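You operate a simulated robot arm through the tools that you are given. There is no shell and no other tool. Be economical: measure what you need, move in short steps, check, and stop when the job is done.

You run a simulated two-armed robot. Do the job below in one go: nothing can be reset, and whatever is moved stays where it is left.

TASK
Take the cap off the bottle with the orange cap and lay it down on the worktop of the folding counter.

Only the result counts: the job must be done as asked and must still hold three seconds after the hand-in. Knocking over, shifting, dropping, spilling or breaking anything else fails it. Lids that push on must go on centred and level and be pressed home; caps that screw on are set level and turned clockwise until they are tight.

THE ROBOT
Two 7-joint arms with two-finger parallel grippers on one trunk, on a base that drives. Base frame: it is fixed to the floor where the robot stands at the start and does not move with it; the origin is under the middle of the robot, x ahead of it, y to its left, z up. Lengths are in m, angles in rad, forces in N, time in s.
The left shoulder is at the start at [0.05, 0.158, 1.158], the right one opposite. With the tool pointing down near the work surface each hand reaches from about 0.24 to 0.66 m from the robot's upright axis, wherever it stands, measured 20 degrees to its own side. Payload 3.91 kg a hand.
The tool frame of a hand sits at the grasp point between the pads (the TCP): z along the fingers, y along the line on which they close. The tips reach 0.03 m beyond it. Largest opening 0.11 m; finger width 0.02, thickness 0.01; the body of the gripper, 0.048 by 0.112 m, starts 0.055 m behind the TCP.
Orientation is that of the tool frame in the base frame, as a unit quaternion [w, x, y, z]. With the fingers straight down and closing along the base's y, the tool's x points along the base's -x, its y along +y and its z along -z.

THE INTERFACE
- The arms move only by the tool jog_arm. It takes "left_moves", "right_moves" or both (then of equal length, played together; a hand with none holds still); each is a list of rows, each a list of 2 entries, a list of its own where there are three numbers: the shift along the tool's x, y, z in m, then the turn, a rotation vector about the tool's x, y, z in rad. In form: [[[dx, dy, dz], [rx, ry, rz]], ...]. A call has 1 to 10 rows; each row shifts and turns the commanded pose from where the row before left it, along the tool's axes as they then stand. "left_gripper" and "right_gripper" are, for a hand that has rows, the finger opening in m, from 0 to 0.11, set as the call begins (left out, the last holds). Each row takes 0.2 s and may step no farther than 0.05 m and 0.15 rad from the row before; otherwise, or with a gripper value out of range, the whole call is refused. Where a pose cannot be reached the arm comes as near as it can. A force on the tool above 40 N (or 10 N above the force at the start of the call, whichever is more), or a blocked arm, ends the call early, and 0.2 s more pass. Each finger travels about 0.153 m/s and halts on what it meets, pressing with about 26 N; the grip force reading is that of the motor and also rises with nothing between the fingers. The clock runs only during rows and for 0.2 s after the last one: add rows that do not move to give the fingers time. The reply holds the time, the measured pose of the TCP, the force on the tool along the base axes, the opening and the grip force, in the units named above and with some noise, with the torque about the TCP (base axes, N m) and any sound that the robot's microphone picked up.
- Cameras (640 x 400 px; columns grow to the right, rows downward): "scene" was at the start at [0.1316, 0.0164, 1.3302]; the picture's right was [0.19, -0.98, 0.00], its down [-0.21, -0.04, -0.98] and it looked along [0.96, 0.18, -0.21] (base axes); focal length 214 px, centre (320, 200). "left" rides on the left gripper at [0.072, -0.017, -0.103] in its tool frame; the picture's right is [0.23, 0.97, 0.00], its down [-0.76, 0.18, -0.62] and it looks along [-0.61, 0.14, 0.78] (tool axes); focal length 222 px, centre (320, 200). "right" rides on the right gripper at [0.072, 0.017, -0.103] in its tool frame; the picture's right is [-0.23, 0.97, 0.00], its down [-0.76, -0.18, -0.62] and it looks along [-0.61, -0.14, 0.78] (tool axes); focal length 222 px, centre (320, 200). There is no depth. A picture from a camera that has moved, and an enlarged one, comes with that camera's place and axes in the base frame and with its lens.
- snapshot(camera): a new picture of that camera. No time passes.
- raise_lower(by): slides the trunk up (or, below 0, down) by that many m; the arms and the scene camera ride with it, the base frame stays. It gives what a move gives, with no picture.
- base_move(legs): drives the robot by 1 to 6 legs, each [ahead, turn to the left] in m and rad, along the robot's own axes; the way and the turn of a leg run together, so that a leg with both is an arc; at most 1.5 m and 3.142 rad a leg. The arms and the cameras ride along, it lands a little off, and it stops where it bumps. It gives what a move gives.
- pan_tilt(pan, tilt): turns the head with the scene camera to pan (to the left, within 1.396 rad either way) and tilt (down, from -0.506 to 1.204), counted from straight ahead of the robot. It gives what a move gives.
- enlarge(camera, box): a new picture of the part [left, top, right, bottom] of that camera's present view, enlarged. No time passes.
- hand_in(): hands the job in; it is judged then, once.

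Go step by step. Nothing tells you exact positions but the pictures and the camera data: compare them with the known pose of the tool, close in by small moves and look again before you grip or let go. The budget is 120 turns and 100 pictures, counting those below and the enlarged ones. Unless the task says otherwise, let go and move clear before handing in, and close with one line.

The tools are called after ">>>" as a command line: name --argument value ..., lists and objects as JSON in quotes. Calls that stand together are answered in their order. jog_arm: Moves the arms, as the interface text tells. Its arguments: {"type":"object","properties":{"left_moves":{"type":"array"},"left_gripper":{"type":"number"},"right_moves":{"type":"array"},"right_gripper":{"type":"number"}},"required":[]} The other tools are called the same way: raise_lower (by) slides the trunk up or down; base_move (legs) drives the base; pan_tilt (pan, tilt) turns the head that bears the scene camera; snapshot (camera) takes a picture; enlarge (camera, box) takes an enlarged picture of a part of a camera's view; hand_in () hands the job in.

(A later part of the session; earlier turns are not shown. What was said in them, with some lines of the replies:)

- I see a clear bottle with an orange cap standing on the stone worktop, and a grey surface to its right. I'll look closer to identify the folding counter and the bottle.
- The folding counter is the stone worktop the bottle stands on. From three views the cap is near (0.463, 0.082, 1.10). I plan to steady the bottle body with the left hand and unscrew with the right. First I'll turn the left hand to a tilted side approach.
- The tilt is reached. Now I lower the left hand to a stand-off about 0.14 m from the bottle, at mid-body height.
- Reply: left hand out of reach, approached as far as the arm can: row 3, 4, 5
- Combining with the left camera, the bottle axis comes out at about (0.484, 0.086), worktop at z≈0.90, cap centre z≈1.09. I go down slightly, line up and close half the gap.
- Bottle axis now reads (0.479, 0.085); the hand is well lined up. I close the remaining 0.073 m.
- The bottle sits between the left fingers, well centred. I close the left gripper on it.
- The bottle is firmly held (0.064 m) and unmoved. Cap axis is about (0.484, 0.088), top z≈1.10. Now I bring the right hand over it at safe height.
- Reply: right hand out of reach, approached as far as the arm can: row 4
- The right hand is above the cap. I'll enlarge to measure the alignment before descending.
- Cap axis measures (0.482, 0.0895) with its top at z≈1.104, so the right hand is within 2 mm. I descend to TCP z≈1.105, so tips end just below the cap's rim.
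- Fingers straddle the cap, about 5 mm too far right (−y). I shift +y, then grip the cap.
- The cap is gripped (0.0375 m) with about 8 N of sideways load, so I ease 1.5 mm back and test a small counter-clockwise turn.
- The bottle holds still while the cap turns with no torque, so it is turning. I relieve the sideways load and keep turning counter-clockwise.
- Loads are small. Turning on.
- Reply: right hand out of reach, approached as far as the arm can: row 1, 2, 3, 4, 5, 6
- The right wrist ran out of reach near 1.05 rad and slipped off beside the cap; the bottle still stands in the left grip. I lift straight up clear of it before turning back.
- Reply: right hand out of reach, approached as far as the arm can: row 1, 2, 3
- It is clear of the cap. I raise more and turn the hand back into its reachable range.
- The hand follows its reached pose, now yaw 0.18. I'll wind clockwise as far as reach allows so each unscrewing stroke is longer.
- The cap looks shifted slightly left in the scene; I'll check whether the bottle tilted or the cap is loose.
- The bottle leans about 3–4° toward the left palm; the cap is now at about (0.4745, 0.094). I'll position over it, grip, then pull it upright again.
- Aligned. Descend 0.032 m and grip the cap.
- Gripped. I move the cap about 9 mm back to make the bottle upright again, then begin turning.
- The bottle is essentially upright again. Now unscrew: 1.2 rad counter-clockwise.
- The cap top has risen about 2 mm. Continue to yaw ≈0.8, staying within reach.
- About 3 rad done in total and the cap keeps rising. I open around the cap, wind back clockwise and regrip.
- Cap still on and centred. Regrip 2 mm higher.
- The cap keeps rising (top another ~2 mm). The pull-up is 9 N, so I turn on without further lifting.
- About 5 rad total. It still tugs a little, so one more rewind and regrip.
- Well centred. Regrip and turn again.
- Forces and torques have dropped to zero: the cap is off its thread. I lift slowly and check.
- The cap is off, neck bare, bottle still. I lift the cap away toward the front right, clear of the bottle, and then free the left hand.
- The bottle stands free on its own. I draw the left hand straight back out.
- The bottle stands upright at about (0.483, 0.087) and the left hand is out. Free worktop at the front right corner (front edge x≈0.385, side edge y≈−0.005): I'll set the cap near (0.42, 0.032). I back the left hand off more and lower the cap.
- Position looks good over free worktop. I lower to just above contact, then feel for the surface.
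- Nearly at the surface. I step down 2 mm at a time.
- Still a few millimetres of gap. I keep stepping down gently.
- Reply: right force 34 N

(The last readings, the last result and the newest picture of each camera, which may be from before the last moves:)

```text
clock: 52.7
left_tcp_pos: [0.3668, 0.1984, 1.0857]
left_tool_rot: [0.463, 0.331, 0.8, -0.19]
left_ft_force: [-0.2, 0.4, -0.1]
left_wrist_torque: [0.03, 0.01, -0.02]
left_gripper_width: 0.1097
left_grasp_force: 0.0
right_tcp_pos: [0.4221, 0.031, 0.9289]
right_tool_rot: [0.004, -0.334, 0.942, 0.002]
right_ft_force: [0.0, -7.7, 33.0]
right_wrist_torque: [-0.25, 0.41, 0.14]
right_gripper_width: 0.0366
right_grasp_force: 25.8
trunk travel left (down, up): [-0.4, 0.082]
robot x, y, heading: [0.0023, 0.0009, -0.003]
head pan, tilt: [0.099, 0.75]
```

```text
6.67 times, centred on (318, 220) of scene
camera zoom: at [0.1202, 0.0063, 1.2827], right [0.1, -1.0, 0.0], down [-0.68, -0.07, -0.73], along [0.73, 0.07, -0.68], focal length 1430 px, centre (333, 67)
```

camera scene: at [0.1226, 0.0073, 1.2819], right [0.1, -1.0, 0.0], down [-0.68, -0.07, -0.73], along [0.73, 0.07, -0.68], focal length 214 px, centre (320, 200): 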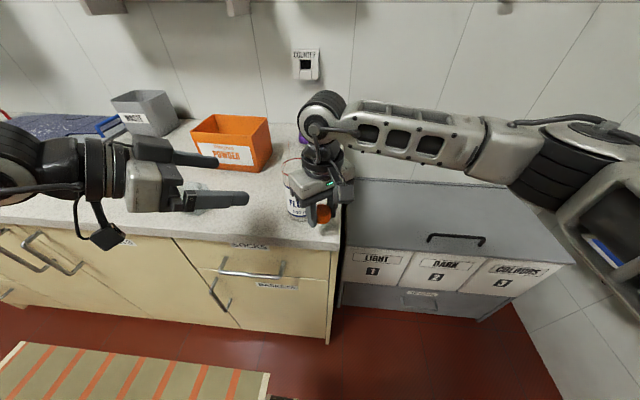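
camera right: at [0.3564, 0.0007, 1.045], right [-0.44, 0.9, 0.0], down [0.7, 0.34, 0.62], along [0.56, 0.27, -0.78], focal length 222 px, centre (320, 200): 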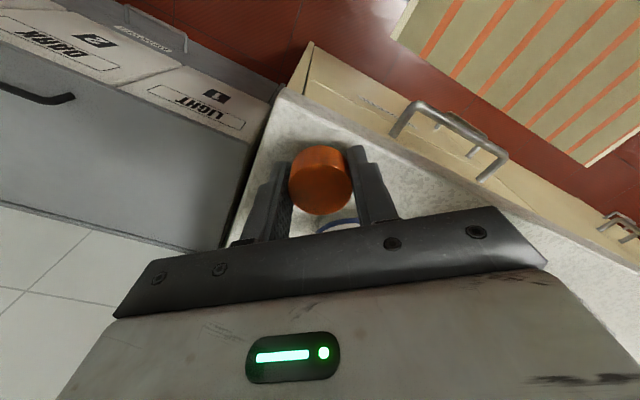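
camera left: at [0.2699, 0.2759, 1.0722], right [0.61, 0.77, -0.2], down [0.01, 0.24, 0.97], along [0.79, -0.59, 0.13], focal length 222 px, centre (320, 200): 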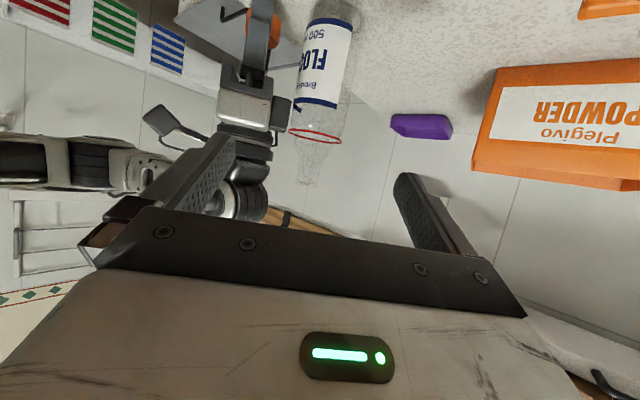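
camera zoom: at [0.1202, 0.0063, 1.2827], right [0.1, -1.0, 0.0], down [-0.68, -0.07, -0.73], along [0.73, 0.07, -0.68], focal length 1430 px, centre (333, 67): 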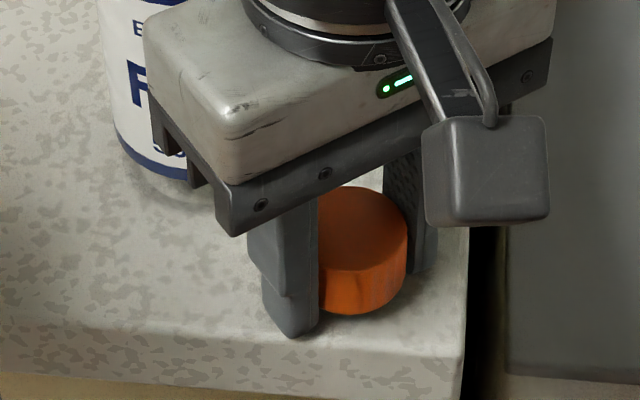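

The fingertips touch the worktop (33 N). I back off 2.5 mm and open only slightly so the cap slides down flat between the pads.

>>> jog_arm --right_moves '[[[0, 0, -0.0025], [0, 0, 0]], [[0, 0, 0], [0, 0, 0]]]'

>>> jog_arm --right_moves '[[[0, 0, 0], [0, 0, 0]], [[0, 0, 0], [0, 0, 0]], [[0, 0, 0], [0, 0, 0]]]' --right_gripper 0.041

>>> enlarge --camera "scene" --box '[270, 190, 366, 250]'

```text
clock: 53.3
left_tcp_pos: [0.3676, 0.1977, 1.0832]
left_tool_rot: [0.461, 0.333, 0.8, -0.191]
left_ft_force: [-0.5, 0.1, 0.1]
left_wrist_torque: [0.0, 0.0, -0.01]
left_gripper_width: 0.1099
left_grasp_force: 0.2
right_tcp_pos: [0.4219, 0.0318, 0.9304]
right_tool_rot: [0.003, -0.334, 0.943, 0.001]
right_ft_force: [0.1, -6.1, 28.0]
right_wrist_torque: [-0.38, 0.22, 0.13]
right_gripper_width: 0.0366
right_grasp_force: 26.1
trunk travel left (down, up): [-0.4, 0.082]
robot x, y, heading: [-0.0009, 0.003, -0.004]
head pan, tilt: [0.099, 0.75]
```

```text
clock: 54.1
left_tcp_pos: [0.3684, 0.1999, 1.0832]
left_tool_rot: [0.463, 0.331, 0.8, -0.19]
left_ft_force: [0.0, 0.0, -0.2]
left_wrist_torque: [0.0, 0.0, 0.03]
left_gripper_width: 0.1099
left_grasp_force: 0.1
right_tcp_pos: [0.4218, 0.0342, 0.9298]
right_tool_rot: [0.002, -0.335, 0.942, 0.002]
right_ft_force: [-5.2, 0.6, 25.9]
right_wrist_torque: [-0.58, 0.01, -0.29]
right_gripper_width: 0.0408
right_grasp_force: 0.0
trunk travel left (down, up): [-0.4, 0.082]
robot x, y, heading: [0.0003, 0.0005, 0.002]
head pan, tilt: [0.099, 0.75]
```

```text
6.67 times, centred on (318, 220) of scene
camera zoom: at [0.1201, 0.0074, 1.2822], right [0.1, -0.99, 0.0], down [-0.68, -0.07, -0.73], along [0.73, 0.07, -0.68], focal length 1430 px, centre (333, 67)
```

zoom: 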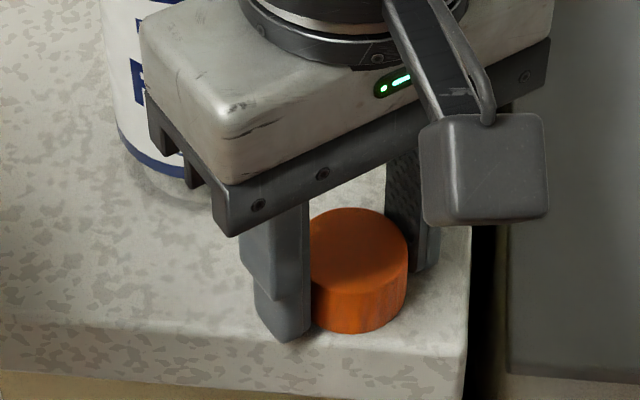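

The cap dropped flat onto the worktop, but it's a bit near the front edge. I'll regrip it at this better height, lift slightly, shift it 12 mm inward and set it down again.

>>> jog_arm --right_moves '[[[0, 0, -0.003], [0, 0, 0]], [[0, 0, 0], [0, 0, 0]]]'

>>> jog_arm --right_moves '[[[0, 0, 0], [0, 0, 0]], [[0, 0, 0], [0, 0, 0]], [[0, 0, -0.008], [0, 0, 0]]]' --right_gripper 0.01

>>> enlarge --camera "scene" --box '[270, 190, 366, 250]'

```text
clock: 54.7
left_tcp_pos: [0.3696, 0.1998, 1.0831]
left_tool_rot: [0.462, 0.332, 0.8, -0.191]
left_ft_force: [-0.6, 0.5, 0.5]
left_wrist_torque: [-0.02, 0.01, 0.02]
left_gripper_width: 0.11
left_grasp_force: 0.0
right_tcp_pos: [0.4223, 0.0308, 0.9299]
right_tool_rot: [-0.001, -0.334, 0.943, -0.001]
right_ft_force: [-1.0, 0.0, 2.7]
right_wrist_torque: [-0.06, -0.07, 0.05]
right_gripper_width: 0.04
right_grasp_force: 0.1
trunk travel left (down, up): [-0.4, 0.082]
robot x, y, heading: [0.0009, -0.0013, -0.0]
head pan, tilt: [0.099, 0.75]
```

```text
clock: 55.5
left_tcp_pos: [0.3698, 0.1989, 1.0838]
left_tool_rot: [0.463, 0.331, 0.8, -0.191]
left_ft_force: [-0.1, 0.0, -0.1]
left_wrist_torque: [-0.03, -0.01, 0.01]
left_gripper_width: 0.1103
left_grasp_force: 0.0
right_tcp_pos: [0.4218, 0.032, 0.9381]
right_tool_rot: [0.001, -0.334, 0.943, -0.001]
right_ft_force: [-0.8, -0.3, 0.0]
right_wrist_torque: [-0.04, -0.03, -0.01]
right_gripper_width: 0.0352
right_grasp_force: 26.1
trunk travel left (down, up): [-0.4, 0.082]
robot x, y, heading: [0.0037, 0.0, 0.0]
head pan, tilt: [0.099, 0.75]
```

```text
6.67 times, centred on (318, 220) of scene
camera zoom: at [0.1224, 0.0073, 1.2819], right [0.1, -1.0, 0.0], down [-0.68, -0.07, -0.73], along [0.73, 0.07, -0.68], focal length 1430 px, centre (333, 67)
```

zoom: 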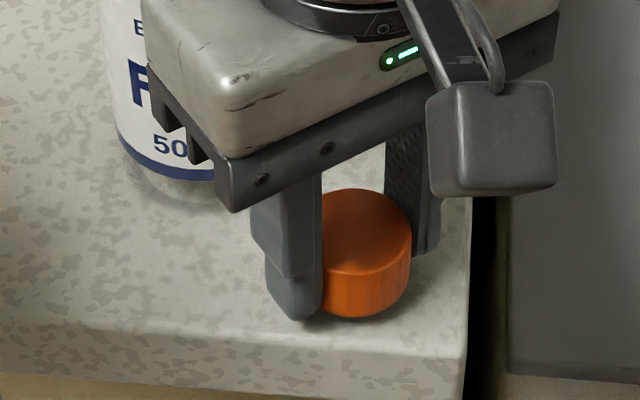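

Lifted with it. Shift inward ~13 mm, lower again, release slightly.

>>> jog_arm --right_moves '[[[-0.0052, -0.0037, 0], [0, 0, 0]], [[-0.0052, -0.0037, 0], [0, 0, 0]], [[0, 0, 0.004], [0, 0, 0]], [[0, 0, 0.003], [0, 0, 0]], [[0, 0, 0], [0, 0, 0]]]'

>>> enlarge --camera "scene" --box '[270, 190, 366, 250]'

```text
clock: 56.7
left_tcp_pos: [0.3696, 0.1999, 1.0827]
left_tool_rot: [0.462, 0.331, 0.8, -0.191]
left_ft_force: [0.5, -0.1, -0.6]
left_wrist_torque: [-0.01, 0.0, 0.0]
left_gripper_width: 0.1101
left_grasp_force: 0.0
right_tcp_pos: [0.4353, 0.0322, 0.9319]
right_tool_rot: [0.0, -0.334, 0.943, 0.001]
right_ft_force: [-0.6, -1.0, -0.6]
right_wrist_torque: [-0.04, -0.04, -0.01]
right_gripper_width: 0.035
right_grasp_force: 25.9
trunk travel left (down, up): [-0.4, 0.082]
robot x, y, heading: [-0.0023, 0.0038, -0.002]
head pan, tilt: [0.099, 0.75]
```

```text
6.67 times, centred on (318, 220) of scene
camera zoom: at [0.1225, 0.0073, 1.2819], right [0.1, -1.0, 0.0], down [-0.68, -0.07, -0.73], along [0.73, 0.07, -0.68], focal length 1430 px, centre (333, 67)
```

zoom: 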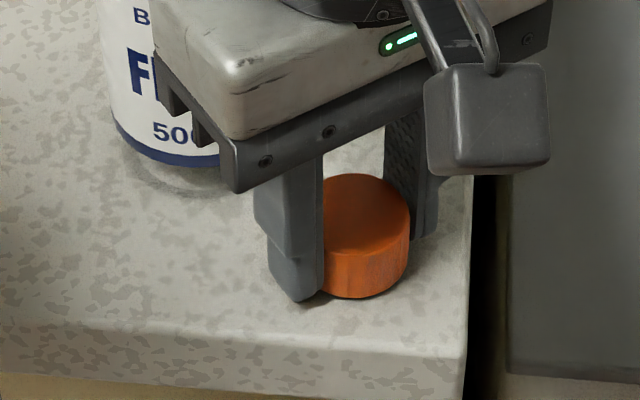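

The bottle seems to have moved a few millimetres as the hand passed; I check from the left camera.

>>> snapshot --camera "left"

>>> enlarge --camera "left" --box '[190, 0, 380, 119]'

```text
36 pictures are left
camera left: at [0.2699, 0.276, 1.0722], right [0.61, 0.77, -0.2], down [0.01, 0.24, 0.97], along [0.79, -0.59, 0.13], focal length 222 px, centre (320, 200)
```

left: 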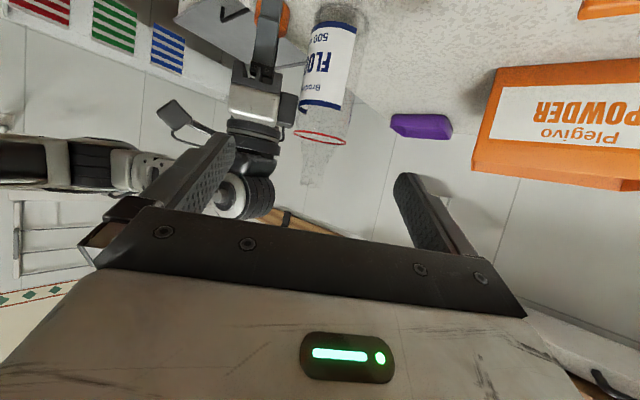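

```text
3.36 times, centred on (285, 60) of left
camera zoom: at [0.2699, 0.276, 1.0722], right [0.61, 0.77, -0.2], down [0.01, 0.24, 0.97], along [0.79, -0.59, 0.13], focal length 747 px, centre (438, 672)
```

zoom: 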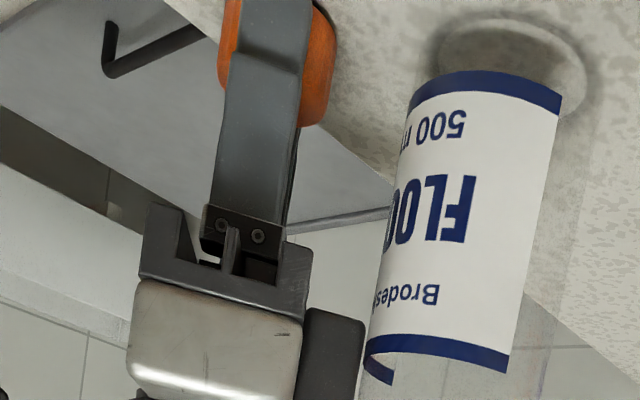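

The bottle is upright, only touched slightly by the hand's side. I release the cap, then shift the hand away from the bottle before rising.

>>> jog_arm --right_moves '[[[0, 0, 0.0015], [0, 0, 0]], [[0, 0, 0], [0, 0, 0]]]'

>>> jog_arm --right_moves '[[[0, 0, 0], [0, 0, 0]], [[0, 0, 0], [0, 0, 0]]]' --right_gripper 0.042

>>> jog_arm --right_moves '[[[0, 0, -0.001], [0, 0, 0]], [[0, 0, 0], [0, 0, 0]], [[0.004, 0, 0], [0, 0, 0]], [[0.004, 0, 0], [0, 0, 0]]]' --right_gripper 0.06

>>> enlarge --camera "scene" --box '[270, 190, 366, 250]'

>>> enlarge --camera "left" --box '[190, 0, 380, 119]'

```text
clock: 57.3
left_tcp_pos: [0.3703, 0.1992, 1.0825]
left_tool_rot: [0.462, 0.332, 0.799, -0.192]
left_ft_force: [0.2, 0.0, -0.6]
left_wrist_torque: [0.02, 0.01, -0.01]
left_gripper_width: 0.1101
left_grasp_force: 0.1
right_tcp_pos: [0.4339, 0.0323, 0.9319]
right_tool_rot: [0.001, -0.334, 0.943, 0.001]
right_ft_force: [0.1, 0.2, 0.0]
right_wrist_torque: [-0.02, 0.03, 0.0]
right_gripper_width: 0.0353
right_grasp_force: 25.9
trunk travel left (down, up): [-0.4, 0.082]
robot x, y, heading: [-0.0002, -0.0016, 0.003]
head pan, tilt: [0.099, 0.75]
```

```text
clock: 57.9
left_tcp_pos: [0.3698, 0.1995, 1.0832]
left_tool_rot: [0.463, 0.331, 0.8, -0.192]
left_ft_force: [0.1, -0.3, 0.9]
left_wrist_torque: [-0.01, 0.02, 0.0]
left_gripper_width: 0.1098
left_grasp_force: 0.1
right_tcp_pos: [0.435, 0.0306, 0.9308]
right_tool_rot: [0.001, -0.334, 0.943, 0.001]
right_ft_force: [-0.6, -0.1, 1.0]
right_wrist_torque: [0.02, 0.03, 0.0]
right_gripper_width: 0.0421
right_grasp_force: 0.1
trunk travel left (down, up): [-0.4, 0.082]
robot x, y, heading: [-0.0009, -0.0005, -0.002]
head pan, tilt: [0.099, 0.75]
```

```text
clock: 58.9
left_tcp_pos: [0.369, 0.2004, 1.0822]
left_tool_rot: [0.462, 0.332, 0.8, -0.191]
left_ft_force: [0.0, -0.5, -0.4]
left_wrist_torque: [0.0, 0.0, 0.02]
left_gripper_width: 0.1102
left_grasp_force: 0.1
right_tcp_pos: [0.4282, 0.0269, 0.9324]
right_tool_rot: [0.0, -0.334, 0.943, 0.0]
right_ft_force: [-0.5, -0.8, -0.3]
right_wrist_torque: [0.03, 0.02, 0.0]
right_gripper_width: 0.06
right_grasp_force: 0.1
trunk travel left (down, up): [-0.4, 0.082]
robot x, y, heading: [-0.0012, 0.0023, -0.002]
head pan, tilt: [0.099, 0.75]
```

```text
6.67 times, centred on (318, 220) of scene
camera zoom: at [0.1224, 0.0073, 1.2819], right [0.1, -1.0, 0.0], down [-0.68, -0.07, -0.73], along [0.73, 0.07, -0.68], focal length 1430 px, centre (333, 67)
```

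zoom: 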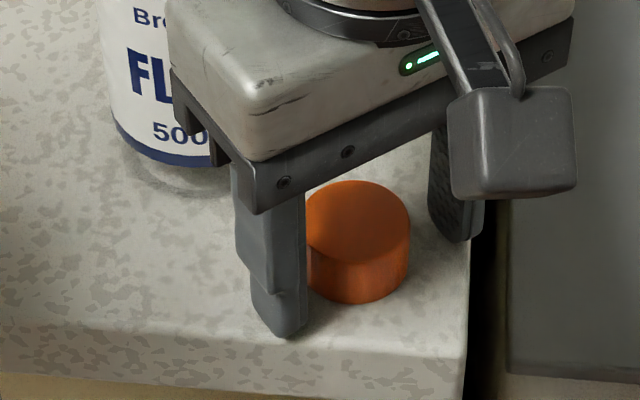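

```text
3.36 times, centred on (285, 60) of left
camera zoom: at [0.2699, 0.2759, 1.0722], right [0.61, 0.77, -0.2], down [0.01, 0.24, 0.97], along [0.79, -0.59, 0.13], focal length 747 px, centre (438, 672)
```

zoom: 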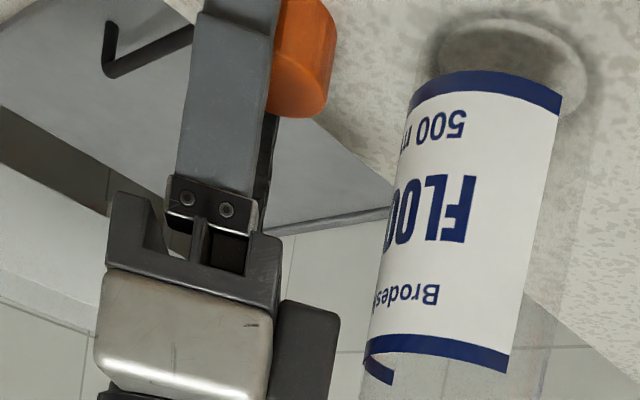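

The cap lies flat on the worktop and the bottle is clear. I centre the fingers a little and rise straight up.

>>> jog_arm --right_moves '[[[0, 0.006, 0], [0, 0, 0]], [[0, 0, -0.02], [0, 0, 0]], [[0, 0, -0.04], [0, 0, 0]], [[0, 0, -0.05], [0, 0, 0]], [[0, 0, -0.05], [0, 0, 0]], [[0, 0, -0.05], [0, 0, 0]], [[0.04, 0, 0], [0, 0, 0]]]'

>>> snapshot --camera "scene"

>>> enlarge --camera "scene" --box '[240, 150, 400, 250]'

```text
clock: 60.5
left_tcp_pos: [0.3697, 0.1969, 1.0834]
left_tool_rot: [0.461, 0.332, 0.8, -0.191]
left_ft_force: [-0.6, 0.4, 0.2]
left_wrist_torque: [0.02, 0.03, 0.01]
left_gripper_width: 0.1099
left_grasp_force: 0.0
right_tcp_pos: [0.3924, 0.0024, 1.1415]
right_tool_rot: [0.001, -0.334, 0.943, 0.0]
right_ft_force: [0.5, -0.6, -0.1]
right_wrist_torque: [0.0, -0.01, 0.01]
right_gripper_width: 0.06
right_grasp_force: 0.2
trunk travel left (down, up): [-0.4, 0.082]
robot x, y, heading: [-0.0001, 0.0009, 0.001]
head pan, tilt: [0.099, 0.75]
```

```text
32 pictures are left
camera scene: at [0.1223, 0.0064, 1.282], right [0.1, -1.0, 0.0], down [-0.68, -0.07, -0.73], along [0.73, 0.07, -0.68], focal length 214 px, centre (320, 200)
```

scene: 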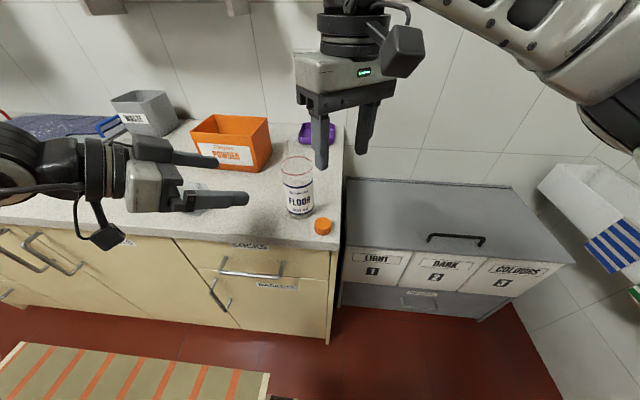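

```text
4.00 times, centred on (320, 200) of scene
camera zoom: at [0.1223, 0.0064, 1.282], right [0.1, -1.0, 0.0], down [-0.68, -0.07, -0.73], along [0.73, 0.07, -0.68], focal length 858 px, centre (320, 200)
```

zoom: 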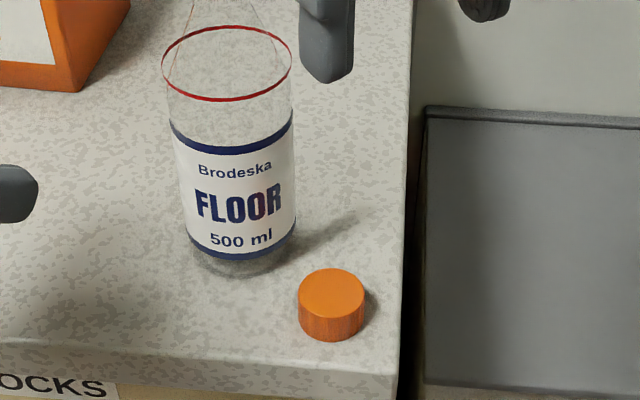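

The cap lies flat on the worktop, the uncapped bottle stands upright beside it, everything else is untouched and both hands are clear. I'm handing in.

>>> hand_in

```text
The job is handed in.
```

The cap is off the orange-capped bottle and lies flat on the folding counter's worktop; the bottle stands open beside it, having slid a few millimetres when the right hand brushed it.
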